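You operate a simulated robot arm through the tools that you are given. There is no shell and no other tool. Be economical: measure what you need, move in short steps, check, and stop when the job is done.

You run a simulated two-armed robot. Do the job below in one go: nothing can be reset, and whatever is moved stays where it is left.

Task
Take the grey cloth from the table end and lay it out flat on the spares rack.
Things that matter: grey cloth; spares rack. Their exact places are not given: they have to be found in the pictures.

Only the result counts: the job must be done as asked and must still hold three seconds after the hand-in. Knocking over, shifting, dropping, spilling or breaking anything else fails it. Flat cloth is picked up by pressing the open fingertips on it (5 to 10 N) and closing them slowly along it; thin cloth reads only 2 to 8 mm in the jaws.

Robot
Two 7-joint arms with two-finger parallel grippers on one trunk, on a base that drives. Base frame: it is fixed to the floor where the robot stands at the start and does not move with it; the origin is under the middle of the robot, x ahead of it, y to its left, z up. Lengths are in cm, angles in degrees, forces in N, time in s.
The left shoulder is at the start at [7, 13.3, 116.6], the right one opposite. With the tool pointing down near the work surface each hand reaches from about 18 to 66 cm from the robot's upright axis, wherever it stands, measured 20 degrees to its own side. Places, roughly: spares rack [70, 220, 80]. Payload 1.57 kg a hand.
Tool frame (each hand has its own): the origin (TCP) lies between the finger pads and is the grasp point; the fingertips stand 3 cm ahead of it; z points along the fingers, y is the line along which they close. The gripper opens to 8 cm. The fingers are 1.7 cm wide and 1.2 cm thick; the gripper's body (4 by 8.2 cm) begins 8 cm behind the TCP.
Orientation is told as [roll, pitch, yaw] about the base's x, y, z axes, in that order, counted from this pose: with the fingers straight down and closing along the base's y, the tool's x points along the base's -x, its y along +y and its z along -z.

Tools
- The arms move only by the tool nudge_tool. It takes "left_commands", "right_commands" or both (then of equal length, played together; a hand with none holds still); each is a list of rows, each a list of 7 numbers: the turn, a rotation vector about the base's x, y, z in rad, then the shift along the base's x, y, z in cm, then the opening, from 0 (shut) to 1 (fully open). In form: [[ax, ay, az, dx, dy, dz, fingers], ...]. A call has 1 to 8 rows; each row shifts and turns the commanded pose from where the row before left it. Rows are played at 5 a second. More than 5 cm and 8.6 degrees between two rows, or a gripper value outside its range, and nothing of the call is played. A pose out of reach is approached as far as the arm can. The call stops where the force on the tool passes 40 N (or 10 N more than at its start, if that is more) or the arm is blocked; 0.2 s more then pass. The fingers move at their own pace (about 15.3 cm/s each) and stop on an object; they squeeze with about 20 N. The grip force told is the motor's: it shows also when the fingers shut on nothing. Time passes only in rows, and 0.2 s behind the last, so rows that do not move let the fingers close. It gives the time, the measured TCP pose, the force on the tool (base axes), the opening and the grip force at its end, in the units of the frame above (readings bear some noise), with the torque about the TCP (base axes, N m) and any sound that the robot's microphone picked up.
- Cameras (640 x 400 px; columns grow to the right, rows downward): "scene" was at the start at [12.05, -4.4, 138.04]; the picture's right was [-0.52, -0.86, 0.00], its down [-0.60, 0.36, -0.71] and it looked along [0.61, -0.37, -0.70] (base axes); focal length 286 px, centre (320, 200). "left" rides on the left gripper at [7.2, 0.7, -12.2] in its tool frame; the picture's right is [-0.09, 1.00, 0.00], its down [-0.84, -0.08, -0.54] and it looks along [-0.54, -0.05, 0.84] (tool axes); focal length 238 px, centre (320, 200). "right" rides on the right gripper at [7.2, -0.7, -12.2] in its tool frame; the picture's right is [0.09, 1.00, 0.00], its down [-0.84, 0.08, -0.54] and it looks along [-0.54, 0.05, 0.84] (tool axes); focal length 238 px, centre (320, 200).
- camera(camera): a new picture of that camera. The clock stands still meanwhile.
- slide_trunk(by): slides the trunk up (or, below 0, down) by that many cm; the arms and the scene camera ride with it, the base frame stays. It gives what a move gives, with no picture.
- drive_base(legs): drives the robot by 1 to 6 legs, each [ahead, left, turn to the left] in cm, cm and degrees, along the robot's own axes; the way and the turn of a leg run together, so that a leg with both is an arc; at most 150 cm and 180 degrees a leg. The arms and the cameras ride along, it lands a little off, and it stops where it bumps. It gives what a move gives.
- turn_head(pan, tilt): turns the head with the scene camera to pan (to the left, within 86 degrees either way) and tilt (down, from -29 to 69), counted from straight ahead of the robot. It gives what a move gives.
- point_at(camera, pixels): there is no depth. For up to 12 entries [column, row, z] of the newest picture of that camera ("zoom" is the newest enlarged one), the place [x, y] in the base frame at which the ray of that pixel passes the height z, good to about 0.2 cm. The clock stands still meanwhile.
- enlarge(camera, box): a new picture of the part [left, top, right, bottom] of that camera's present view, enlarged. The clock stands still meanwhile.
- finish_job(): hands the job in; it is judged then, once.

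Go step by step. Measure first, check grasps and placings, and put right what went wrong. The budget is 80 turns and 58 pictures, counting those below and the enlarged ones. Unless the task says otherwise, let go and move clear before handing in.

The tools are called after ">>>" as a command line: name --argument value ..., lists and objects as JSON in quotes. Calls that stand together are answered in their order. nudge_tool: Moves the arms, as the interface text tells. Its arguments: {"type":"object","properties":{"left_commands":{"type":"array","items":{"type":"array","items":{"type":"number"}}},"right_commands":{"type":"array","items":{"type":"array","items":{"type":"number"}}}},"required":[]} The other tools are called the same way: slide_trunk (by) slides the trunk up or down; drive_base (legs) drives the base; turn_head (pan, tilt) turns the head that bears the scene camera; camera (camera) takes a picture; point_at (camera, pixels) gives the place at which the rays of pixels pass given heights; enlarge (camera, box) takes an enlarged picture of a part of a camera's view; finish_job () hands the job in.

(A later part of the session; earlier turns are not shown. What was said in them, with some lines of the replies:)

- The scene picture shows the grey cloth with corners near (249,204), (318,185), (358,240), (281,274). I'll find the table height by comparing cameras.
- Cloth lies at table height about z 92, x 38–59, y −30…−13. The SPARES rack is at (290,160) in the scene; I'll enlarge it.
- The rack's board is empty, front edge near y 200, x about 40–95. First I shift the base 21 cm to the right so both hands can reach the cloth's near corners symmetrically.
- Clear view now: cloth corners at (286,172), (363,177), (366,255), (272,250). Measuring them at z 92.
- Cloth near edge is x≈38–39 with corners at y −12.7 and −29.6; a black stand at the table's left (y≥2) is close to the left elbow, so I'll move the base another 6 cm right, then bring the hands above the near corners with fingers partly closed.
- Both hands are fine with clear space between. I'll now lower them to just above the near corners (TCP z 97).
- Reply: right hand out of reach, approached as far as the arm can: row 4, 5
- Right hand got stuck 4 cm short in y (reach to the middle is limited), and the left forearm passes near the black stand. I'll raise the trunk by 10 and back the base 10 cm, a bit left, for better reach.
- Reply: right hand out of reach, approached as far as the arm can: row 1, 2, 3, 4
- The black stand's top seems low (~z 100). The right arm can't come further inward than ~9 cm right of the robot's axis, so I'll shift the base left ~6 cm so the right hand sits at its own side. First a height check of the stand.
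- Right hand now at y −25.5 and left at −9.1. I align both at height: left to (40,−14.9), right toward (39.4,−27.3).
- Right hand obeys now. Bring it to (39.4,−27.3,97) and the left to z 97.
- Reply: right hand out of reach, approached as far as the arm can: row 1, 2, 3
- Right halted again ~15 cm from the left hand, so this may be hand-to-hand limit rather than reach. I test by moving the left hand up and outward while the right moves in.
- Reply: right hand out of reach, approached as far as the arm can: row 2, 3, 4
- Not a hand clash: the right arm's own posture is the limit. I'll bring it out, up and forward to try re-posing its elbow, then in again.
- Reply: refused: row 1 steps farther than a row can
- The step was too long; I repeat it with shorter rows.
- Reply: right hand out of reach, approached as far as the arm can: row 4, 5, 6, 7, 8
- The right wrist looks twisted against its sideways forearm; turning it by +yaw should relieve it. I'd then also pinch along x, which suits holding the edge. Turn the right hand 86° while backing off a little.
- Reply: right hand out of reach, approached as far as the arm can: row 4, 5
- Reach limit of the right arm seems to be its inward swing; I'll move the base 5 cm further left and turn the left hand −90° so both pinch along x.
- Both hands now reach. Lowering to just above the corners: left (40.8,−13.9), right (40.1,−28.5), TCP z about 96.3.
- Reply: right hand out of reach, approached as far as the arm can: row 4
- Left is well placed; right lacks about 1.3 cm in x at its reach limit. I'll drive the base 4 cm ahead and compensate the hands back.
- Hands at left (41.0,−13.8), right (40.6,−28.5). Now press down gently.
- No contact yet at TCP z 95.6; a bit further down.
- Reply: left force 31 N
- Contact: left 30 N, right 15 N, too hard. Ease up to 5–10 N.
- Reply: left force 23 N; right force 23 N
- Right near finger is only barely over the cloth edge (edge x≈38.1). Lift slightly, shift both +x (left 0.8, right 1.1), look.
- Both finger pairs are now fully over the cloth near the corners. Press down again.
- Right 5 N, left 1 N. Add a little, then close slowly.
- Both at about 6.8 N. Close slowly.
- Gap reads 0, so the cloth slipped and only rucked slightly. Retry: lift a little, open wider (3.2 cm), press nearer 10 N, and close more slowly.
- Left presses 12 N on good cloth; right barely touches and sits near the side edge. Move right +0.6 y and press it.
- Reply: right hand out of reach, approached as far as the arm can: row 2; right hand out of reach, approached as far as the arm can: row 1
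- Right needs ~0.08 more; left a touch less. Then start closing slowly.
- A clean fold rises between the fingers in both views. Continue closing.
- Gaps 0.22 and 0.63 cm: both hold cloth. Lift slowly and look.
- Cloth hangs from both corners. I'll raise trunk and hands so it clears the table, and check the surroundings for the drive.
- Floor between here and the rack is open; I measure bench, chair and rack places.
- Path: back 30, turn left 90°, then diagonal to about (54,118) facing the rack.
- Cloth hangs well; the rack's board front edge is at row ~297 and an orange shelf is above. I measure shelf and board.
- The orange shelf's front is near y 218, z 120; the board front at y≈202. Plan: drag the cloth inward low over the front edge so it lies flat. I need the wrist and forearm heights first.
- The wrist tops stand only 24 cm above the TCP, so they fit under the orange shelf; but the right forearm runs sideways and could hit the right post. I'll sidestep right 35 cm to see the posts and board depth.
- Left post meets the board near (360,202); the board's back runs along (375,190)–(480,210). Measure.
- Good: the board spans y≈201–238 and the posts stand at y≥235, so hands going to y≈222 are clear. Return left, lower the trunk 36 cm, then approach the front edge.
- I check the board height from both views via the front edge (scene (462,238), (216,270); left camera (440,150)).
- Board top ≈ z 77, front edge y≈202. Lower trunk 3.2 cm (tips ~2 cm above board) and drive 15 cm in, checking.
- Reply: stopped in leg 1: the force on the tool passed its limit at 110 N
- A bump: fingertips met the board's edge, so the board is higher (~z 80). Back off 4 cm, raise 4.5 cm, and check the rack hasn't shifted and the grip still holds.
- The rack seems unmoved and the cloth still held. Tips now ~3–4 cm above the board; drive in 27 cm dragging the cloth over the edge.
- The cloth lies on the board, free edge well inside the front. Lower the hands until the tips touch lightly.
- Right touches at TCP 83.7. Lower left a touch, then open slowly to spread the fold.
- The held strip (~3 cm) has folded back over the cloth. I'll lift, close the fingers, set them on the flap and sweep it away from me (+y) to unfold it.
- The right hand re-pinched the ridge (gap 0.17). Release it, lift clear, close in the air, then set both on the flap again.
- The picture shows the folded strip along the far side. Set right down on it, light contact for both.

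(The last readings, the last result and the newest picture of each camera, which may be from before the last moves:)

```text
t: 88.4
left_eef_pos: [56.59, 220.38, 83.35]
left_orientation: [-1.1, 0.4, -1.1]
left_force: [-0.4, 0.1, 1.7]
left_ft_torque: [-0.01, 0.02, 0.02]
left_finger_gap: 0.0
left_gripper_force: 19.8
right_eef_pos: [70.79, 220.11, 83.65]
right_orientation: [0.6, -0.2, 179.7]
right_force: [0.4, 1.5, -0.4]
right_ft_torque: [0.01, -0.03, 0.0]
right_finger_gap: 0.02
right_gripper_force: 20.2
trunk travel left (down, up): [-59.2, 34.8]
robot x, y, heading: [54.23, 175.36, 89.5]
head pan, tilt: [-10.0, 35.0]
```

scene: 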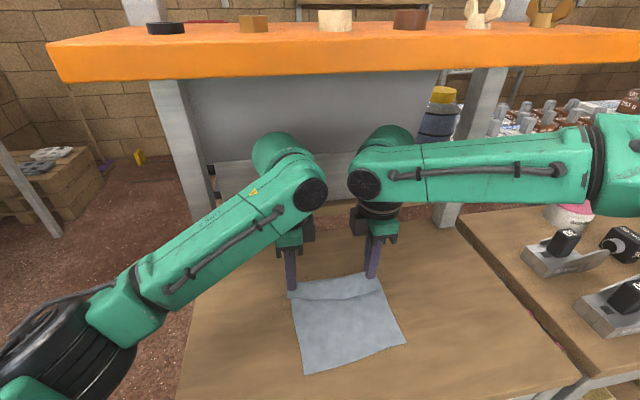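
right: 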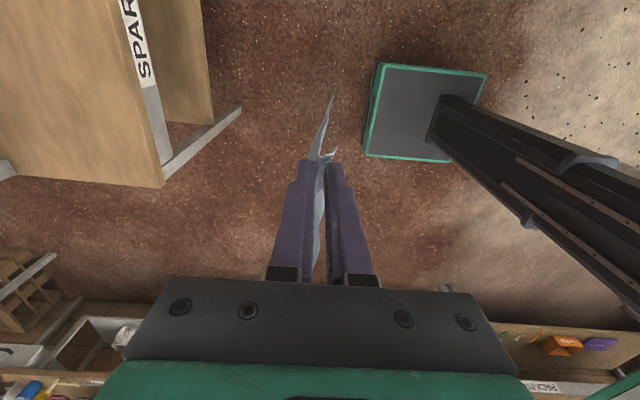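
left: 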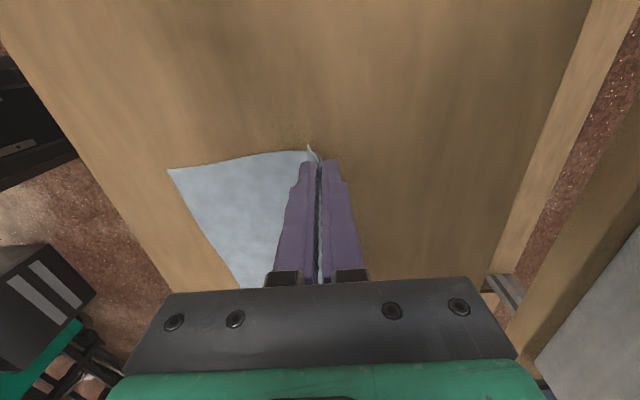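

Left just touching. Press slightly more and sweep +y 4.2 cm.

>>> nudge_tool --left_commands '[[0, 0, 0, 0, 0, -0.05, 0], [0, 0, 0, 0, 0.7, 0, 0], [0, 0, 0, 0, 0.7, 0, 0], [0, 0, 0, 0, 0.7, 0, 0], [0, 0, 0, 0, 0.7, 0, 0], [0, 0, 0, 0, 0.7, 0, 0], [0, 0, 0, 0, 0.7, 0, 0]]' --right_commands '[[0, 0, 0, 0, 0, -0.15, 0], [0, 0, 0, 0, 0.7, 0, 0], [0, 0, 0, 0, 0.7, 0, 0], [0, 0, 0, 0, 0.7, 0, 0], [0, 0, 0, 0, 0.7, 0, 0], [0, 0, 0, 0, 0.7, 0, 0], [0, 0, 0, 0, 0.7, 0, 0]]'

>>> enlarge --camera "scene" --box '[240, 200, 480, 390]'

```text
t: 90.0
left_eef_pos: [56.61, 224.59, 83.31]
left_orientation: [-1.2, 0.4, -1.0]
left_force: [0.4, 0.0, 2.0]
left_ft_torque: [0.0, -0.02, 0.04]
left_finger_gap: 0.0
left_gripper_force: 20.1
right_eef_pos: [70.66, 224.28, 83.73]
right_orientation: [0.6, -0.3, 179.7]
right_force: [-0.7, -1.1, -0.5]
right_ft_torque: [0.03, 0.01, 0.01]
right_finger_gap: 0.0
right_gripper_force: 20.3
trunk travel left (down, up): [-59.2, 34.8]
robot x, y, heading: [54.51, 175.37, 89.8]
head pan, tilt: [-10.0, 35.0]
```

```text
2.11 times, centred on (360, 295) of scene
```

zoom: 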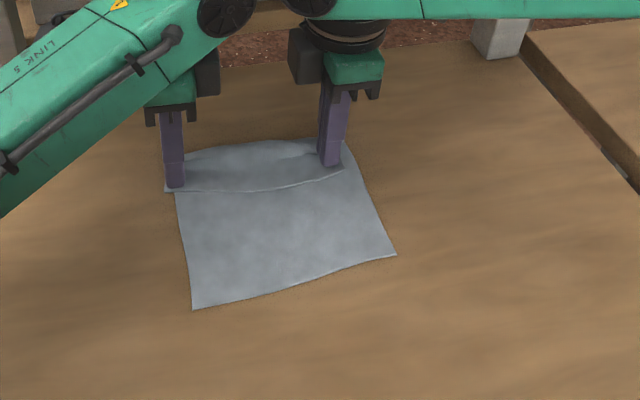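

The whole cloth slid with the sweep, so one hand must pin the body while the other sweeps the flap. Measure flap edge and cloth corners.

>>> point_at --camera "zoom" --pixels '[[167, 191, 80.6], [262, 192, 80.6], [345, 170, 80.6], [193, 153, 80.6], [260, 141, 80.6], [347, 142, 80.6], [193, 308, 80.6], [395, 255, 80.6]]'

```text
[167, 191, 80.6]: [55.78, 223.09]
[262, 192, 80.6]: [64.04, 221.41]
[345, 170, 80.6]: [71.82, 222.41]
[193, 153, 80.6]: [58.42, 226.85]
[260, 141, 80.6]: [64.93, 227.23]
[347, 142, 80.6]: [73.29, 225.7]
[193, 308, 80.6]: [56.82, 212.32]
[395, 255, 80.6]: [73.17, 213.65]
```

Cloth slides easily, so first drag it back toward the front by 7.5 cm to keep arms away from the posts.

>>> nudge_tool --left_commands '[[0, 0, 0, 0, 0, -0.03, 0], [0, 0, 0, 0, -1.1, 0, 0], [0, 0, 0, 0, -1.1, 0, 0], [0, 0, 0, 0, -1.1, 0, 0], [0, 0, 0, 0, -1.1, 0, 0], [0, 0, 0, 0, -1.1, 0, 0], [0, 0, 0, 0, -1.1, 0, 0], [0, 0, 0, 0, -0.9, 0, 0]]' --right_commands '[[0, 0, 0, 0, 0, -0.13, 0], [0, 0, 0, 0, -1.1, 0, 0], [0, 0, 0, 0, -1.1, 0, 0], [0, 0, 0, 0, -1.1, 0, 0], [0, 0, 0, 0, -1.1, 0, 0], [0, 0, 0, 0, -1.1, 0, 0], [0, 0, 0, 0, -1.1, 0, 0], [0, 0, 0, 0, -0.9, 0, 0]]'

>>> nudge_tool --left_commands '[[0, 0, 0, 0, 0, 0, 0], [0, 0, 0, 0, 0, 0, 0]]' --right_commands '[[0, 0, 0, 0, 0, 1.2, 0], [0, 0, 0, 0, -2.5, 0, 0]]'

>>> enlarge --camera "scene" --box '[240, 200, 480, 390]'

>>> point_at --camera "zoom" --pixels '[[200, 250, 80.6], [200, 300, 80.6], [300, 200, 80.6], [300, 300, 80.6], [400, 250, 80.6], [400, 350, 80.6]]'

```text
t: 91.8
left_eef_pos: [56.55, 217.0, 83.28]
left_orientation: [-1.3, 0.4, -1.1]
left_force: [-0.1, 0.9, 5.2]
left_ft_torque: [0.06, -0.01, -0.02]
left_finger_gap: 0.01
left_gripper_force: 20.2
right_eef_pos: [70.83, 216.74, 83.44]
right_orientation: [0.5, -0.3, 179.7]
right_force: [-0.1, 0.1, 0.0]
right_ft_torque: [0.02, -0.01, 0.04]
right_finger_gap: 0.0
right_gripper_force: 20.0
trunk travel left (down, up): [-59.2, 34.8]
robot x, y, heading: [54.21, 175.5, 89.7]
head pan, tilt: [-10.0, 35.0]
```

```text
t: 92.4
left_eef_pos: [56.62, 216.95, 83.18]
left_orientation: [-1.2, 0.6, -1.1]
left_force: [0.2, -0.1, 3.2]
left_ft_torque: [-0.02, 0.0, 0.02]
left_finger_gap: 0.0
left_gripper_force: 19.8
right_eef_pos: [70.71, 214.22, 84.54]
right_orientation: [0.5, -0.2, 179.6]
right_force: [-0.3, -1.2, -0.6]
right_ft_torque: [0.01, 0.02, 0.02]
right_finger_gap: 0.0
right_gripper_force: 20.7
trunk travel left (down, up): [-59.2, 34.8]
robot x, y, heading: [54.11, 175.06, 90.0]
head pan, tilt: [-10.0, 35.0]
```

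```text
2.11 times, centred on (360, 295) of scene
```

zoom: 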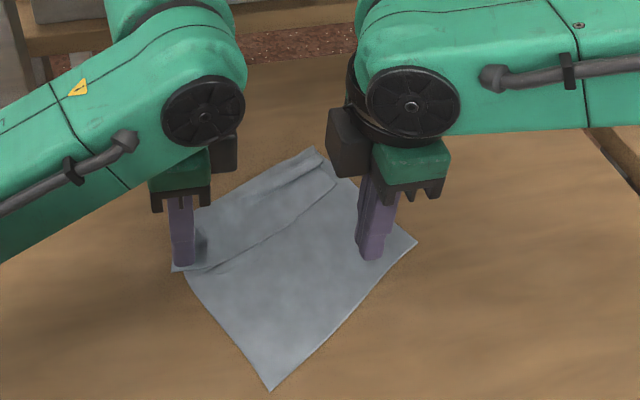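

```text
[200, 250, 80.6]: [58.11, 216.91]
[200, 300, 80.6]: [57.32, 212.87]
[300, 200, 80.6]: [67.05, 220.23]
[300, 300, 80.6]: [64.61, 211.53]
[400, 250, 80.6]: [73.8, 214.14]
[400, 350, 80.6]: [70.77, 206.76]
```

The left hand dragged but the right didn't, so the cloth turned ~25°; still fine. Right now pins the single-layer body at (70.7,214.2).

>>> nudge_tool --left_commands '[[0, 0, 0, 0, 0, 0, 0], [0, 0, 0, 0, 0, 0, 0], [0, 0, 0, 0, 0, 0, 0]]' --right_commands '[[0, 0, 0, 0, 0, -0.8, 0], [0, 0, 0, 0, 0, -0.6, 0], [0, 0, 0, 0, 0, 0, 0]]'

```text
t: 93.2
left_eef_pos: [56.59, 217.09, 83.31]
left_orientation: [-1.3, 0.4, -1.1]
left_force: [-0.1, -0.6, 3.3]
left_ft_torque: [0.01, 0.0, 0.02]
left_finger_gap: 0.0
left_gripper_force: 19.7
right_eef_pos: [70.79, 214.14, 83.32]
right_orientation: [0.5, -0.3, 179.7]
right_force: [-0.7, 0.3, 0.7]
right_ft_torque: [-0.02, 0.03, -0.05]
right_finger_gap: 0.0
right_gripper_force: 20.0
trunk travel left (down, up): [-59.2, 34.8]
robot x, y, heading: [53.94, 175.13, 89.7]
head pan, tilt: [-10.0, 35.0]
```

Press the right firmly, then sweep the left along the fold's normal.

>>> nudge_tool --left_commands '[[0, 0, 0, 0, 0, 0, 0], [0, 0, 0, 0, 0, 0, 0], [0, 0, 0, -0.3, 0.8, 0, 0], [0, 0, 0, -0.3, 0.8, 0, 0], [0, 0, 0, -0.3, 0.8, 0, 0], [0, 0, 0, -0.3, 0.8, 0, 0], [0, 0, 0, -0.3, 0.8, 0, 0], [0, 0, 0, -0.3, 0.8, 0, 0]]' --right_commands '[[0, 0, 0, 0, 0, -0.25, 0], [0, 0, 0, 0, 0, -0.1, 0], [0, 0, 0, 0, 0, 0, 0], [0, 0, 0, 0, 0, 0, 0], [0, 0, 0, 0, 0, 0, 0], [0, 0, 0, 0, 0, 0, 0], [0, 0, 0, 0, 0, 0, 0], [0, 0, 0, 0, 0, 0, 0]]'

>>> enlarge --camera "scene" --box '[240, 200, 480, 390]'

```text
t: 95.1
left_eef_pos: [54.8, 221.7, 83.37]
left_orientation: [-1.2, 0.5, -1.1]
left_force: [-0.3, -0.3, 1.5]
left_ft_torque: [0.01, -0.03, -0.01]
left_finger_gap: 0.0
left_gripper_force: 20.1
right_eef_pos: [70.74, 214.25, 83.11]
right_orientation: [0.0, -0.2, 179.7]
right_force: [2.4, -1.5, 13.7]
right_ft_torque: [-0.16, -0.13, 0.02]
right_finger_gap: 0.0
right_gripper_force: 20.0
trunk travel left (down, up): [-59.2, 34.8]
robot x, y, heading: [54.14, 175.24, 89.7]
head pan, tilt: [-10.0, 35.0]
stopped in row 8 (right hand): the force on the tool passed its limit at 41 N (the readings are from after the stop); the commanded pose is now the measured one
```

```text
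2.11 times, centred on (360, 295) of scene
```

zoom: 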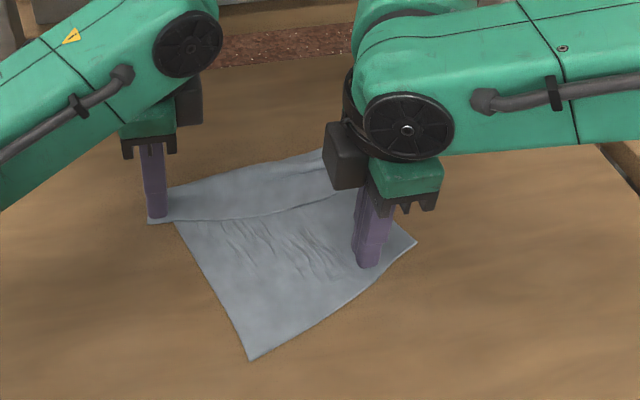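

Layers stick together. Better: pinch the flap's free edge with the fingers closing along x (ridge across the fold) and flip it over. Lift both and turn each hand 90°.

>>> nudge_tool --left_commands '[[0, 0, 0, 0, 0, 2, 0], [0, 0, 0, 0, 0, 2, 0], [0, 0, 0.149, 0, 0, 0, 0], [0, 0, 0.149, 0, 0, 0, 0], [0, 0, 0.149, 0, 0, 0, 0], [0, 0, 0.149, 0, 0, 0, 0], [0, 0, 0.149, 0, 0, 0, 0], [0, 0, 0.149, 0, 0, 0, 0]]' --right_commands '[[0, 0, 0, 0, 0, 2, 0], [0, 0, 0, 0, 0, 2, 0], [0, 0, -0.149, 0, 0, 0, 0], [0, 0, -0.149, 0, 0, 0, 0], [0, 0, -0.149, 0, 0, 0, 0], [0, 0, -0.149, 0, 0, 0, 0], [0, 0, -0.149, 0, 0, 0, 0], [0, 0, -0.149, 0, 0, 0, 0]]'

>>> nudge_tool --left_commands '[[0, 0, 0.149, 0, 0, 0, 0.3], [0, 0, 0.149, 0, 0, 0, 0.3], [0, 0, 0.149, 0, 0, 0, 0.3], [0, 0, 0.149, 0, 0, 0, 0.3], [0, 0, 0.07, 0, 0, 0, 0.3]]' --right_commands '[[0, 0, -0.149, 0, 0, 0, 0.3], [0, 0, -0.149, 0, 0, 0, 0.3], [0, 0, -0.149, 2, -1, 0, 0.3], [0, 0, -0.149, 2, -2, 1, 0.3], [0, 0, -0.07, 2, -2, 1, 0.3]]'

>>> enlarge --camera "scene" --box '[240, 200, 480, 390]'

```text
t: 96.9
left_eef_pos: [54.86, 221.93, 87.35]
left_orientation: [-1.2, 0.4, 50.4]
left_force: [0.0, 0.6, 0.6]
left_ft_torque: [0.02, 0.03, 0.01]
left_finger_gap: 0.0
left_gripper_force: 19.5
right_eef_pos: [70.76, 214.37, 86.94]
right_orientation: [0.3, -0.2, 128.3]
right_force: [-0.1, -1.1, -0.7]
right_ft_torque: [0.02, 0.0, 0.03]
right_finger_gap: 0.02
right_gripper_force: 19.6
trunk travel left (down, up): [-59.2, 34.8]
robot x, y, heading: [53.81, 175.05, 89.7]
head pan, tilt: [-10.0, 35.0]
```

```text
t: 98.1
left_eef_pos: [54.99, 221.72, 87.42]
left_orientation: [-1.1, 0.5, 88.5]
left_force: [0.1, -0.6, -1.0]
left_ft_torque: [0.03, 0.0, -0.01]
left_finger_gap: 2.39
left_gripper_force: 0.0
right_eef_pos: [76.8, 209.38, 88.73]
right_orientation: [0.4, -0.3, 90.2]
right_force: [-0.2, -0.2, -0.2]
right_ft_torque: [0.02, 0.02, -0.02]
right_finger_gap: 2.37
right_gripper_force: 0.1
trunk travel left (down, up): [-59.2, 34.8]
robot x, y, heading: [54.25, 175.22, 89.7]
head pan, tilt: [-10.0, 35.0]
```

```text
2.11 times, centred on (360, 295) of scene
```

zoom: 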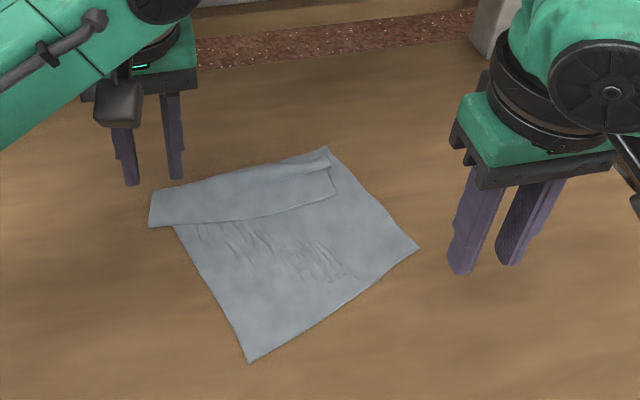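

Clear view: flap free edge from (149,227) to (337,195), fold from (152,190) to (328,147). Measure.

>>> point_at --camera "zoom" --pixels '[[149, 227, 80.6], [175, 224, 80.6], [337, 195, 80.6], [152, 190, 80.6], [328, 147, 80.6], [330, 168, 80.6], [419, 247, 80.6], [249, 362, 80.6], [200, 220, 80.6], [310, 200, 80.6], [240, 217, 80.6]]'

```text
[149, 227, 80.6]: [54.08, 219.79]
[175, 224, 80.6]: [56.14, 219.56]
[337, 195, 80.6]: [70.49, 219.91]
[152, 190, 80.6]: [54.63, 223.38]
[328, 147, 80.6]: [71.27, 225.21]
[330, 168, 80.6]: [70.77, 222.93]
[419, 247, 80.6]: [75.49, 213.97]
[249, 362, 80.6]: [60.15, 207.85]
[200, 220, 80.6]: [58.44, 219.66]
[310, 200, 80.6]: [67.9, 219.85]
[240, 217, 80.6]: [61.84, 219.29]
```

Free edge is at y≈219.7. Left hand: go to (56.7,220.7) and press on the flap's left end; right stays away.

>>> nudge_tool --left_commands '[[0, 0, 0, 1.7, -1, 0, 0.3], [0, 0, 0, 0, 0, -2, 0.3], [0, 0, 0, 0, 0, -1.5, 0.3], [0, 0, 0, 0, 0, -0.5, 0.3], [0, 0, 0, 0, 0, -0.15, 0.3], [0, 0, 0, 0, 0, 0, 0.3]]'

```text
t: 99.5
left_eef_pos: [56.48, 220.78, 83.31]
left_orientation: [-1.4, 0.3, 88.5]
left_force: [0.6, 3.0, 10.5]
left_ft_torque: [0.11, 0.11, -0.03]
left_finger_gap: 2.37
left_gripper_force: 0.0
right_eef_pos: [76.71, 209.25, 88.93]
right_orientation: [0.3, -0.3, 90.3]
right_force: [0.4, -0.4, 0.0]
right_ft_torque: [0.02, 0.0, 0.02]
right_finger_gap: 2.4
right_gripper_force: 0.0
trunk travel left (down, up): [-59.2, 34.8]
robot x, y, heading: [54.34, 175.39, 89.9]
head pan, tilt: [-10.0, 35.0]
```

10.5 N contact. Close slowly.

>>> nudge_tool --left_commands '[[0, 0, 0, 0, 0, 0, 0.26], [0, 0, 0, 0, 0, 0, 0.22], [0, 0, 0, 0, 0, 0, 0.18], [0, 0, 0, 0, 0, 0, 0.14], [0, 0, 0, 0, 0, 0, 0.1], [0, 0, 0, 0, 0, 0, 0.06], [0, 0, 0, 0, 0, 0, 0.02], [0, 0, 0, 0, 0, 0, 0]]'

```text
t: 101.3
left_eef_pos: [56.56, 220.8, 83.23]
left_orientation: [-1.2, 0.3, 88.4]
left_force: [0.6, 0.7, 15.1]
left_ft_torque: [0.12, 0.02, -0.05]
left_finger_gap: 0.4
left_gripper_force: 19.8
right_eef_pos: [76.74, 209.34, 89.05]
right_orientation: [0.4, -0.4, 90.3]
right_force: [0.0, -0.9, -0.6]
right_ft_torque: [0.01, 0.04, 0.01]
right_finger_gap: 2.41
right_gripper_force: 0.0
trunk travel left (down, up): [-59.2, 34.8]
robot x, y, heading: [53.91, 175.47, 90.0]
head pan, tilt: [-10.0, 35.0]
```

Gap 0.4: cloth caught. Flip the flap over: up, across +y past the fold, and down beyond it.

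>>> nudge_tool --left_commands '[[0, 0, 0, 0, 0.3, 1.5, 0], [0, 0, 0, 0, 0.6, 1.5, 0], [0, 0, 0, -0.2, 1.5, 0.3, 0], [0, 0, 0, -0.2, 1.5, -0.3, 0], [0, 0, 0, -0.2, 1.2, -0.8, 0], [0, 0, 0, 0, 1, -1, 0], [0, 0, 0, 0, 0.3, -0.7, 0], [0, 0, 0, 0, 0, 0, 0]]'

>>> enlarge --camera "scene" --box '[240, 200, 480, 390]'

```text
t: 103.1
left_eef_pos: [55.93, 227.3, 83.55]
left_orientation: [-1.2, 0.4, 88.4]
left_force: [1.0, -1.1, 3.5]
left_ft_torque: [-0.05, -0.02, 0.0]
left_finger_gap: 0.34
left_gripper_force: 20.0
right_eef_pos: [76.83, 209.22, 88.95]
right_orientation: [0.3, -0.3, 90.3]
right_force: [0.8, 0.4, -1.6]
right_ft_torque: [0.0, -0.02, 0.03]
right_finger_gap: 2.39
right_gripper_force: 0.0
trunk travel left (down, up): [-59.2, 34.8]
robot x, y, heading: [54.05, 175.19, 89.5]
head pan, tilt: [-10.0, 35.0]
```

```text
2.11 times, centred on (360, 295) of scene
```

zoom: 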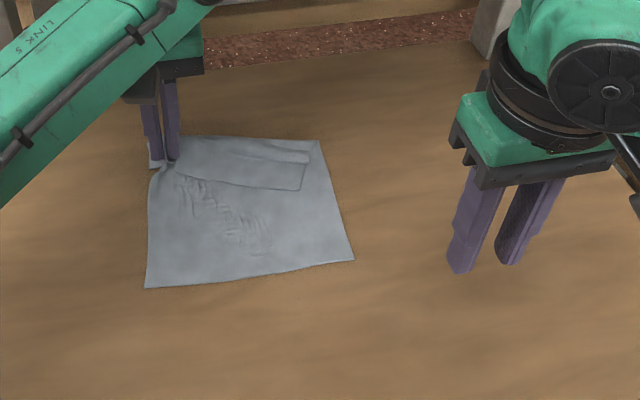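

The fold partly remains. New plan: grip the near edge corners (single layer) with x‑closing fingers, back out so the far strip drops open by gravity, then drag it in again. Measure near edge and release the left.

>>> point_at --camera "zoom" --pixels '[[145, 288, 80.6], [250, 277, 80.6], [354, 260, 80.6], [148, 200, 80.6], [335, 200, 80.6], [318, 142, 80.6], [305, 190, 80.6]]'

>>> nudge_tool --left_commands '[[0, 0, 0, 0, 0, 0, 0.1], [0, 0, 0, 0, 0, 0, 0.25], [0, 0, 0, 0, 0, 0, 0.4], [0, 0, 0, 0, 0, 1.5, 0.4], [0, 0, 0, 0, 0, 2, 0.4], [0, 0, 0, 0, -4, 0.5, 0.25], [0, 0, 0, 0, -4, 0, 0.25], [0, 0, 0, 0, -4, 0, 0.25]]'

```text
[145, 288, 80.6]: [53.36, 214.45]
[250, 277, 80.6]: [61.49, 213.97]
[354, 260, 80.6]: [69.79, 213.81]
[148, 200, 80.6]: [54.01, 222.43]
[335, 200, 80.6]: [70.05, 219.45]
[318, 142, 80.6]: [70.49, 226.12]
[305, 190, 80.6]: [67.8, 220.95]
```

```text
t: 104.9
left_eef_pos: [56.07, 215.02, 87.72]
left_orientation: [-1.2, 0.3, 88.3]
left_force: [0.2, -0.1, 0.3]
left_ft_torque: [0.03, -0.02, -0.01]
left_finger_gap: 2.02
left_gripper_force: 0.0
right_eef_pos: [76.63, 209.28, 89.0]
right_orientation: [0.2, -0.4, 90.2]
right_force: [-0.2, 0.3, -0.1]
right_ft_torque: [0.03, 0.02, -0.02]
right_finger_gap: 2.42
right_gripper_force: 0.0
trunk travel left (down, up): [-59.2, 34.8]
robot x, y, heading: [54.02, 175.35, 89.7]
head pan, tilt: [-10.0, 35.0]
```

Near edge at y≈214, x 53.4–69.8. Bring both above its corners (left 55.6, right 67.7, y 215.2).

>>> nudge_tool --left_commands '[[0, 0, 0, -0.4, 0.2, 0, 0.28], [0, 0, 0, 0, 0, 0, 0.28], [0, 0, 0, 0, 0, -1, 0.28], [0, 0, 0, 0, 0, -1.5, 0.28], [0, 0, 0, 0, 0, -1, 0.28]]' --right_commands '[[0, 0, 0, -2.5, 2.5, 0, 0.28], [0, 0, 0, -2.5, 2.5, 0, 0.28], [0, 0, 0, -2, 0.9, -1, 0.28], [0, 0, 0, -1.3, 0, -2, 0.28], [0, 0, 0, -0.6, 0, -1.8, 0.28]]'

>>> enlarge --camera "scene" --box '[240, 200, 480, 390]'

```text
t: 106.1
left_eef_pos: [55.69, 215.52, 83.95]
left_orientation: [-1.2, 0.5, 88.5]
left_force: [0.2, 0.2, 0.0]
left_ft_torque: [0.02, -0.02, -0.02]
left_finger_gap: 2.24
left_gripper_force: 0.1
right_eef_pos: [67.89, 215.49, 84.3]
right_orientation: [0.3, -0.3, 90.3]
right_force: [0.6, 0.4, 0.4]
right_ft_torque: [-0.02, 0.03, -0.01]
right_finger_gap: 2.25
right_gripper_force: 0.2
trunk travel left (down, up): [-59.2, 34.8]
robot x, y, heading: [54.35, 175.38, 90.1]
head pan, tilt: [-10.0, 35.0]
```

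```text
2.11 times, centred on (360, 295) of scene
```

zoom: 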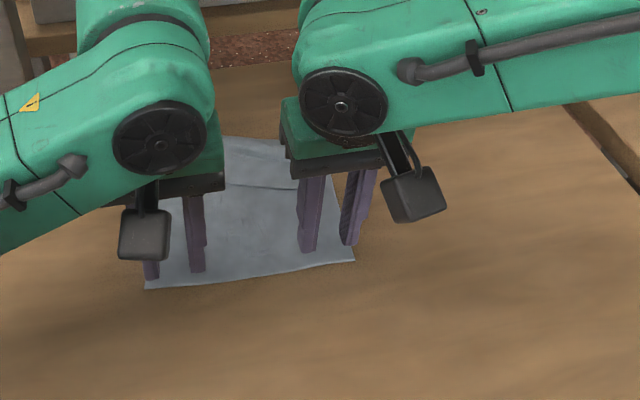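

Both pairs sit just inside the near corners. Press down.

>>> nudge_tool --left_commands '[[0, 0, 0, 0, 0, -0.4, 0.28], [0, 0, 0, 0, 0, -0.35, 0.28], [0, 0, 0, 0, 0, 0, 0.28]]' --right_commands '[[0, 0, 0, 0, 0, -0.6, 0.28], [0, 0, 0, 0, 0, -0.45, 0.28], [0, 0, 0, 0, 0, 0, 0.28]]'

```text
t: 106.9
left_eef_pos: [55.67, 215.43, 83.32]
left_orientation: [-1.1, 0.4, 88.4]
left_force: [0.4, 0.2, 0.9]
left_ft_torque: [0.02, 0.01, -0.01]
left_finger_gap: 2.23
left_gripper_force: 0.1
right_eef_pos: [67.98, 215.43, 83.21]
right_orientation: [0.2, -0.3, 90.4]
right_force: [-0.3, 1.7, 1.2]
right_ft_torque: [0.01, -0.04, -0.01]
right_finger_gap: 2.22
right_gripper_force: 0.0
trunk travel left (down, up): [-59.2, 34.8]
robot x, y, heading: [54.21, 175.15, 90.0]
head pan, tilt: [-10.0, 35.0]
```

>>> nudge_tool --left_commands '[[0, 0, 0, 0, 0, -0.13, 0.28], [0, 0, 0, 0, 0, 0, 0.28]]' --right_commands '[[0, 0, 0, 0, 0, -0.11, 0.28], [0, 0, 0, 0, 0, 0, 0.28]]'

```text
t: 107.5
left_eef_pos: [55.73, 215.36, 83.16]
left_orientation: [-1.2, 0.4, 88.5]
left_force: [0.2, 0.3, 2.7]
left_ft_torque: [0.02, 0.06, -0.02]
left_finger_gap: 2.24
left_gripper_force: 0.0
right_eef_pos: [67.93, 215.36, 83.08]
right_orientation: [0.2, -0.4, 90.3]
right_force: [1.7, 3.4, 8.5]
right_ft_torque: [0.07, -0.08, -0.01]
right_finger_gap: 2.24
right_gripper_force: 0.0
trunk travel left (down, up): [-59.2, 34.8]
robot x, y, heading: [53.91, 175.32, 89.7]
head pan, tilt: [-10.0, 35.0]
```

Add a bit on the left and close slowly.

>>> nudge_tool --left_commands '[[0, 0, 0, 0, 0, -0.09, 0.28], [0, 0, 0, 0, 0, 0, 0.25], [0, 0, 0, 0, 0, 0, 0.21], [0, 0, 0, 0, 0, 0, 0.17], [0, 0, 0, 0, 0, 0, 0.13], [0, 0, 0, 0, 0, 0, 0.09], [0, 0, 0, 0, 0, 0, 0.04], [0, 0, 0, 0, 0, 0, 0]]' --right_commands '[[0, 0, 0, 0, 0, -0.03, 0.28], [0, 0, 0, 0, 0, 0, 0.25], [0, 0, 0, 0, 0, 0, 0.21], [0, 0, 0, 0, 0, 0, 0.17], [0, 0, 0, 0, 0, 0, 0.13], [0, 0, 0, 0, 0, 0, 0.09], [0, 0, 0, 0, 0, 0, 0.04], [0, 0, 0, 0, 0, 0, 0]]'

```text
t: 109.3
left_eef_pos: [55.58, 215.26, 83.27]
left_orientation: [-1.2, 0.3, 88.4]
left_force: [0.9, 0.2, 1.4]
left_ft_torque: [-0.01, -0.03, -0.01]
left_finger_gap: 0.0
left_gripper_force: 19.9
right_eef_pos: [67.93, 215.14, 83.13]
right_orientation: [0.2, -0.4, 90.4]
right_force: [-0.9, 1.0, 17.6]
right_ft_torque: [-0.02, 0.01, -0.03]
right_finger_gap: 0.16
right_gripper_force: 19.9
trunk travel left (down, up): [-59.2, 34.8]
robot x, y, heading: [54.24, 175.08, 89.6]
head pan, tilt: [-10.0, 35.0]
```

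Right holds (0.16), left slipped. Redo the left while the right keeps holding.

>>> nudge_tool --left_commands '[[0, 0, 0, 0, 0, 0.4, 0], [0, 0, 0, 0.2, 0, 0, 0.36], [0, 0, 0, 0, 0, 0, 0.36], [0, 0, 0, 0, 0, -0.4, 0.36], [0, 0, 0, 0, 0, -0.1, 0.36], [0, 0, 0, 0, 0, 0, 0.36]]' --right_commands '[[0, 0, 0, 0, 0, 0, 0], [0, 0, 0, 0, 0, 0, 0], [0, 0, 0, 0, 0, 0, 0], [0, 0, 0, 0, 0, 0, 0], [0, 0, 0, 0, 0, 0.1, 0], [0, 0, 0, 0, 0, 0, 0]]'

```text
t: 110.7
left_eef_pos: [55.8, 215.18, 83.09]
left_orientation: [-1.4, 0.4, 88.3]
left_force: [-0.3, -1.8, 6.5]
left_ft_torque: [-0.07, -0.1, -0.1]
left_finger_gap: 2.8
left_gripper_force: 0.1
right_eef_pos: [67.82, 215.17, 83.16]
right_orientation: [0.2, -0.2, 90.3]
right_force: [-0.2, 2.0, 8.1]
right_ft_torque: [0.02, -0.04, -0.02]
right_finger_gap: 0.13
right_gripper_force: 20.4
trunk travel left (down, up): [-59.2, 34.8]
robot x, y, heading: [54.05, 174.94, 90.0]
head pan, tilt: [-10.0, 35.0]
```

>>> nudge_tool --left_commands '[[0, 0, 0, 0, 0, -0.06, 0.33], [0, 0, 0, 0, 0, 0, 0.29], [0, 0, 0, 0, 0, 0, 0.25], [0, 0, 0, 0, 0, 0, 0.2], [0, 0, 0, 0, 0, 0, 0.15], [0, 0, 0, 0, 0, 0, 0.1], [0, 0, 0, 0, 0, 0, 0.05], [0, 0, 0, 0, 0, 0, 0]]'

```text
t: 112.5
left_eef_pos: [56.04, 215.1, 83.13]
left_orientation: [-1.3, 0.2, 88.3]
left_force: [8.7, 1.2, 23.8]
left_ft_torque: [-0.03, -0.37, 0.04]
left_finger_gap: 0.29
left_gripper_force: 19.8
right_eef_pos: [67.88, 215.14, 83.2]
right_orientation: [0.4, -0.4, 90.3]
right_force: [-2.3, 0.4, 0.1]
right_ft_torque: [-0.01, 0.07, 0.03]
right_finger_gap: 0.15
right_gripper_force: 20.1
trunk travel left (down, up): [-59.2, 34.8]
robot x, y, heading: [53.82, 175.55, 89.6]
head pan, tilt: [-10.0, 35.0]
```

Both hold (0.29, 0.15). Lift 4 cm and back out 38 cm so the cloth hangs free, then shake gently to drop the folded strip open.

>>> nudge_tool --left_commands '[[0, 0, 0, 0, 0, 1, 0], [0, 0, 0, 0, 0, 1.5, 0], [0, 0, 0, 0, 0, 1.5, 0]]' --right_commands '[[0, 0, 0, 0, 0, 1, 0], [0, 0, 0, 0, 0, 1.5, 0], [0, 0, 0, 0, 0, 1.5, 0]]'

>>> drive_base --legs '[[-38, 0, 0]]'

>>> nudge_tool --left_commands '[[0, 0, 0, 0, 0, 4, 0], [0, 0, 0, 0, 0, -4, 0], [0, 0, 0, 0, 0, 4, 0], [0, 0, 0, 0, 0, -4, 0], [0, 0, 0, 0, 0, 4, 0], [0, 0, 0, 0, 0, -4, 0], [0, 0, 0, 0, 0, 0, 0]]' --right_commands '[[0, 0, 0, 0, 0, 4, 0], [0, 0, 0, 0, 0, -4, 0], [0, 0, 0, 0, 0, 4, 0], [0, 0, 0, 0, 0, -4, 0], [0, 0, 0, 0, 0, 4, 0], [0, 0, 0, 0, 0, -4, 0], [0, 0, 0, 0, 0, 0, 0]]'

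```text
t: 113.3
left_eef_pos: [55.7, 215.5, 86.97]
left_orientation: [-1.2, 0.4, 88.5]
left_force: [4.8, -0.1, 0.2]
left_ft_torque: [-0.02, -0.1, 0.0]
left_finger_gap: 0.23
left_gripper_force: 20.3
right_eef_pos: [67.9, 215.44, 87.13]
right_orientation: [0.3, -0.3, 90.3]
right_force: [-4.5, 0.6, -0.8]
right_ft_torque: [0.0, 0.15, -0.01]
right_finger_gap: 0.17
right_gripper_force: 19.5
trunk travel left (down, up): [-59.2, 34.8]
robot x, y, heading: [54.06, 175.14, 89.8]
head pan, tilt: [-10.0, 35.0]
```

```text
t: 115.7
left_eef_pos: [55.65, 176.92, 87.02]
left_orientation: [-1.3, 0.4, 88.2]
left_force: [3.4, 0.3, 0.3]
left_ft_torque: [0.01, -0.13, -0.04]
left_finger_gap: 0.26
left_gripper_force: 19.9
right_eef_pos: [67.78, 176.88, 87.08]
right_orientation: [0.3, -0.3, 90.1]
right_force: [-3.9, -0.6, -0.4]
right_ft_torque: [0.01, 0.11, 0.04]
right_finger_gap: 0.15
right_gripper_force: 19.6
trunk travel left (down, up): [-59.2, 34.8]
robot x, y, heading: [53.69, 137.0, 89.5]
head pan, tilt: [-10.0, 35.0]
```

```text
t: 117.3
left_eef_pos: [55.63, 176.49, 86.83]
left_orientation: [-1.3, 0.4, 88.1]
left_force: [4.0, -0.1, -0.4]
left_ft_torque: [-0.02, -0.09, 0.01]
left_finger_gap: 0.24
left_gripper_force: 19.9
right_eef_pos: [67.8, 176.89, 86.89]
right_orientation: [0.3, -0.3, 90.1]
right_force: [-3.1, -0.5, -0.6]
right_ft_torque: [0.01, 0.09, -0.01]
right_finger_gap: 0.16
right_gripper_force: 20.0
trunk travel left (down, up): [-59.2, 34.8]
robot x, y, heading: [53.66, 137.08, 89.6]
head pan, tilt: [-10.0, 35.0]
```

Both still hold with the edge taut. Extend the hands 7 cm, then drive in 39.5 cm, dragging the cloth onto the board again.

>>> nudge_tool --left_commands '[[0, 0, 0, 0, 2.5, 0, 0], [0, 0, 0, 0, 2.5, 0, 0], [0, 0, 0, 0, 2, 0, 0], [0, 0, 0, 0, 0, 0, 0]]' --right_commands '[[0, 0, 0, 0, 2.5, 0, 0], [0, 0, 0, 0, 2.5, 0, 0], [0, 0, 0, 0, 2, 0, 0], [0, 0, 0, 0, 0, 0, 0]]'

>>> drive_base --legs '[[39.5, 0, 0]]'

```text
t: 118.3
left_eef_pos: [55.61, 183.77, 86.97]
left_orientation: [-1.3, 0.4, 88.1]
left_force: [4.0, -1.0, -0.3]
left_ft_torque: [0.05, -0.12, 0.02]
left_finger_gap: 0.27
left_gripper_force: 19.8
right_eef_pos: [67.77, 183.79, 87.03]
right_orientation: [0.4, -0.3, 90.1]
right_force: [-4.6, 0.4, -0.9]
right_ft_torque: [-0.04, 0.1, -0.05]
right_finger_gap: 0.14
right_gripper_force: 19.9
trunk travel left (down, up): [-59.2, 34.8]
robot x, y, heading: [54.12, 137.24, 89.7]
head pan, tilt: [-10.0, 35.0]
```

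```text
t: 120.8
left_eef_pos: [56.06, 223.95, 86.85]
left_orientation: [-1.1, 0.4, 88.1]
left_force: [4.7, -0.3, 0.7]
left_ft_torque: [-0.01, -0.14, -0.02]
left_finger_gap: 0.24
left_gripper_force: 20.2
right_eef_pos: [68.27, 223.83, 87.04]
right_orientation: [0.2, -0.2, 89.9]
right_force: [-4.8, 1.1, -1.4]
right_ft_torque: [-0.01, 0.1, -0.03]
right_finger_gap: 0.17
right_gripper_force: 20.1
trunk travel left (down, up): [-59.2, 34.8]
robot x, y, heading: [54.34, 177.03, 89.6]
head pan, tilt: [-10.0, 35.0]
```

Hands at y 224 with the cloth drawn onto the board. Lower to the board.

>>> nudge_tool --left_commands '[[0, 0, 0, 0, 0, -1.5, 0], [0, 0, 0, 0, 0, -1.2, 0], [0, 0, 0, 0, 0, -0.7, 0], [0, 0, 0, 0, 0, -0.2, 0], [0, 0, 0, 0, 0, 0, 0]]' --right_commands '[[0, 0, 0, 0, 0, -1.5, 0], [0, 0, 0, 0, 0, -1.2, 0], [0, 0, 0, 0, 0, -0.8, 0], [0, 0, 0, 0, 0, -0.2, 0], [0, 0, 0, 0, 0, 0, 0]]'

```text
t: 122.0
left_eef_pos: [56.05, 223.91, 83.44]
left_orientation: [-1.3, 0.4, 88.1]
left_force: [2.5, 0.0, -0.2]
left_ft_torque: [0.0, -0.07, -0.01]
left_finger_gap: 0.25
left_gripper_force: 20.0
right_eef_pos: [68.25, 223.7, 83.29]
right_orientation: [0.2, -0.3, 90.0]
right_force: [-3.4, -0.8, 0.7]
right_ft_torque: [0.0, 0.06, 0.0]
right_finger_gap: 0.11
right_gripper_force: 20.4
trunk travel left (down, up): [-59.2, 34.8]
robot x, y, heading: [54.53, 177.02, 89.4]
head pan, tilt: [-10.0, 35.0]
```

Slightly lower and open slowly under light pressure to spread the gathers.

>>> nudge_tool --left_commands '[[0, 0, 0, 0, 0, -0.25, 0], [0, 0, 0, 0, 0, 0, 0.05], [0, 0, 0, 0, 0, 0, 0.1], [0, 0, 0, 0, 0, 0, 0.16], [0, 0, 0, 0, 0, 0, 0.22], [0, 0, 0, 0, 0, 0, 0.28], [0, 0, 0, 0, 0, 0, 0.34], [0, 0, 0, 0, 0, 0, 0.38]]' --right_commands '[[0, 0, 0, 0, 0, -0.15, 0], [0, 0, 0, 0, 0, 0, 0.05], [0, 0, 0, 0, 0, 0, 0.1], [0, 0, 0, 0, 0, 0, 0.16], [0, 0, 0, 0, 0, 0, 0.22], [0, 0, 0, 0, 0, 0, 0.28], [0, 0, 0, 0, 0, 0, 0.34], [0, 0, 0, 0, 0, 0, 0.38]]'

>>> nudge_tool --left_commands '[[0, 0, 0, 0, 0, 0.5, 0.45], [0, 0, 0, 0, 0, 1.5, 0.45], [0, 0, 0, 0, 0, 2, 0.45], [0, 0, 0, 0, 0, 2, 0.45], [0, 0, 0, 0, 0, 0, 0.45]]' --right_commands '[[0, 0, 0, 0, 0, 0.5, 0.45], [0, 0, 0, 0, 0, 1.5, 0.45], [0, 0, 0, 0, 0, 2, 0.45], [0, 0, 0, 0, 0, 2, 0.45], [0, 0, 0, 0, 0, 0, 0.45]]'

>>> drive_base --legs '[[-50, 0, 0]]'

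>>> camera --camera "scene"

```text
t: 123.8
left_eef_pos: [56.2, 223.8, 83.31]
left_orientation: [-1.4, 0.3, 87.9]
left_force: [3.3, 1.3, 5.8]
left_ft_torque: [0.02, -0.01, -0.01]
left_finger_gap: 2.66
left_gripper_force: 0.0
right_eef_pos: [68.51, 223.57, 83.21]
right_orientation: [0.4, -0.3, 90.0]
right_force: [-1.6, -0.4, 2.3]
right_ft_torque: [0.01, 0.0, 0.0]
right_finger_gap: 2.87
right_gripper_force: 0.1
trunk travel left (down, up): [-59.2, 34.8]
robot x, y, heading: [54.62, 176.96, 89.4]
head pan, tilt: [-10.0, 35.0]
```

```text
t: 125.0
left_eef_pos: [56.12, 223.93, 89.05]
left_orientation: [-1.2, 0.5, 88.0]
left_force: [0.0, 0.5, 0.0]
left_ft_torque: [0.0, 0.0, 0.01]
left_finger_gap: 3.58
left_gripper_force: 0.0
right_eef_pos: [68.18, 223.81, 89.27]
right_orientation: [0.3, -0.2, 90.0]
right_force: [0.0, 0.2, -0.9]
right_ft_torque: [-0.03, 0.0, -0.03]
right_finger_gap: 3.6
right_gripper_force: 0.1
trunk travel left (down, up): [-59.2, 34.8]
robot x, y, heading: [54.09, 176.44, 89.5]
head pan, tilt: [-10.0, 35.0]
```

```text
t: 127.9
left_eef_pos: [55.47, 174.61, 88.96]
left_orientation: [-1.2, 0.4, 88.3]
left_force: [0.0, 0.2, 0.1]
left_ft_torque: [-0.01, 0.04, 0.03]
left_finger_gap: 3.6
left_gripper_force: 0.0
right_eef_pos: [67.77, 174.64, 89.27]
right_orientation: [0.3, -0.2, 90.1]
right_force: [0.3, 0.6, -0.2]
right_ft_torque: [-0.01, 0.01, -0.01]
right_finger_gap: 3.6
right_gripper_force: 0.0
trunk travel left (down, up): [-59.2, 34.8]
robot x, y, heading: [54.3, 127.89, 89.9]
head pan, tilt: [-10.0, 35.0]
```

```text
0 pictures are left
```

scene: 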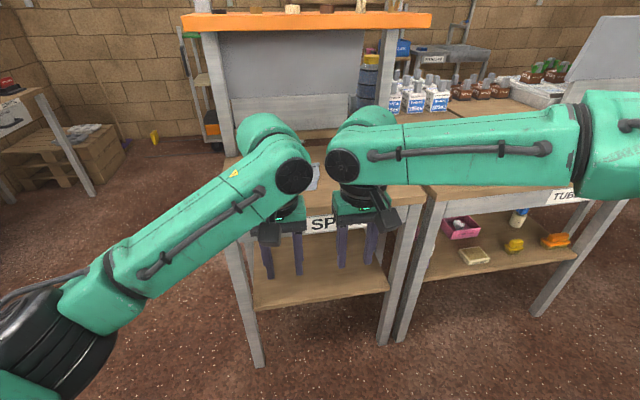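

Hands are clear; between the arms a grey cloth strip shows at (313,165–190) on the board and nothing hangs over the front. One last check of its extent.

>>> point_at --camera "scene" --pixels '[[313, 190, 80.4], [318, 164, 80.4], [310, 213, 80.4]]'

```text
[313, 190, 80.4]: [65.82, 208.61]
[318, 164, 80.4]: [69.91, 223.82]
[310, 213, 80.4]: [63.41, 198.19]
```

>>> finish_job

```text
The job is handed in.
```

I put the grey cloth on the board of the spares rack and moved both hands clear, but I could not confirm that it lies fully flat.

- **Cloth:** On the first try a strip about 3 cm deep folded back over it. I gripped the opposite edge, lifted the cloth off so it hung free, shook it, and drew it back onto the board. In the last picture the arms hid most of it. The visible part ran from about y 209 to 224, with nothing hanging over the front edge. That is slightly shorter than I would expect from a fully open cloth, so part of the strip may still be folded.
- **Rack:** While approaching, the fingertips hit the front edge of the board with about 110 N. The rack looked unmoved in the pictures afterwards.

All 58 pictures were used, so I had no way to check further before handing in.
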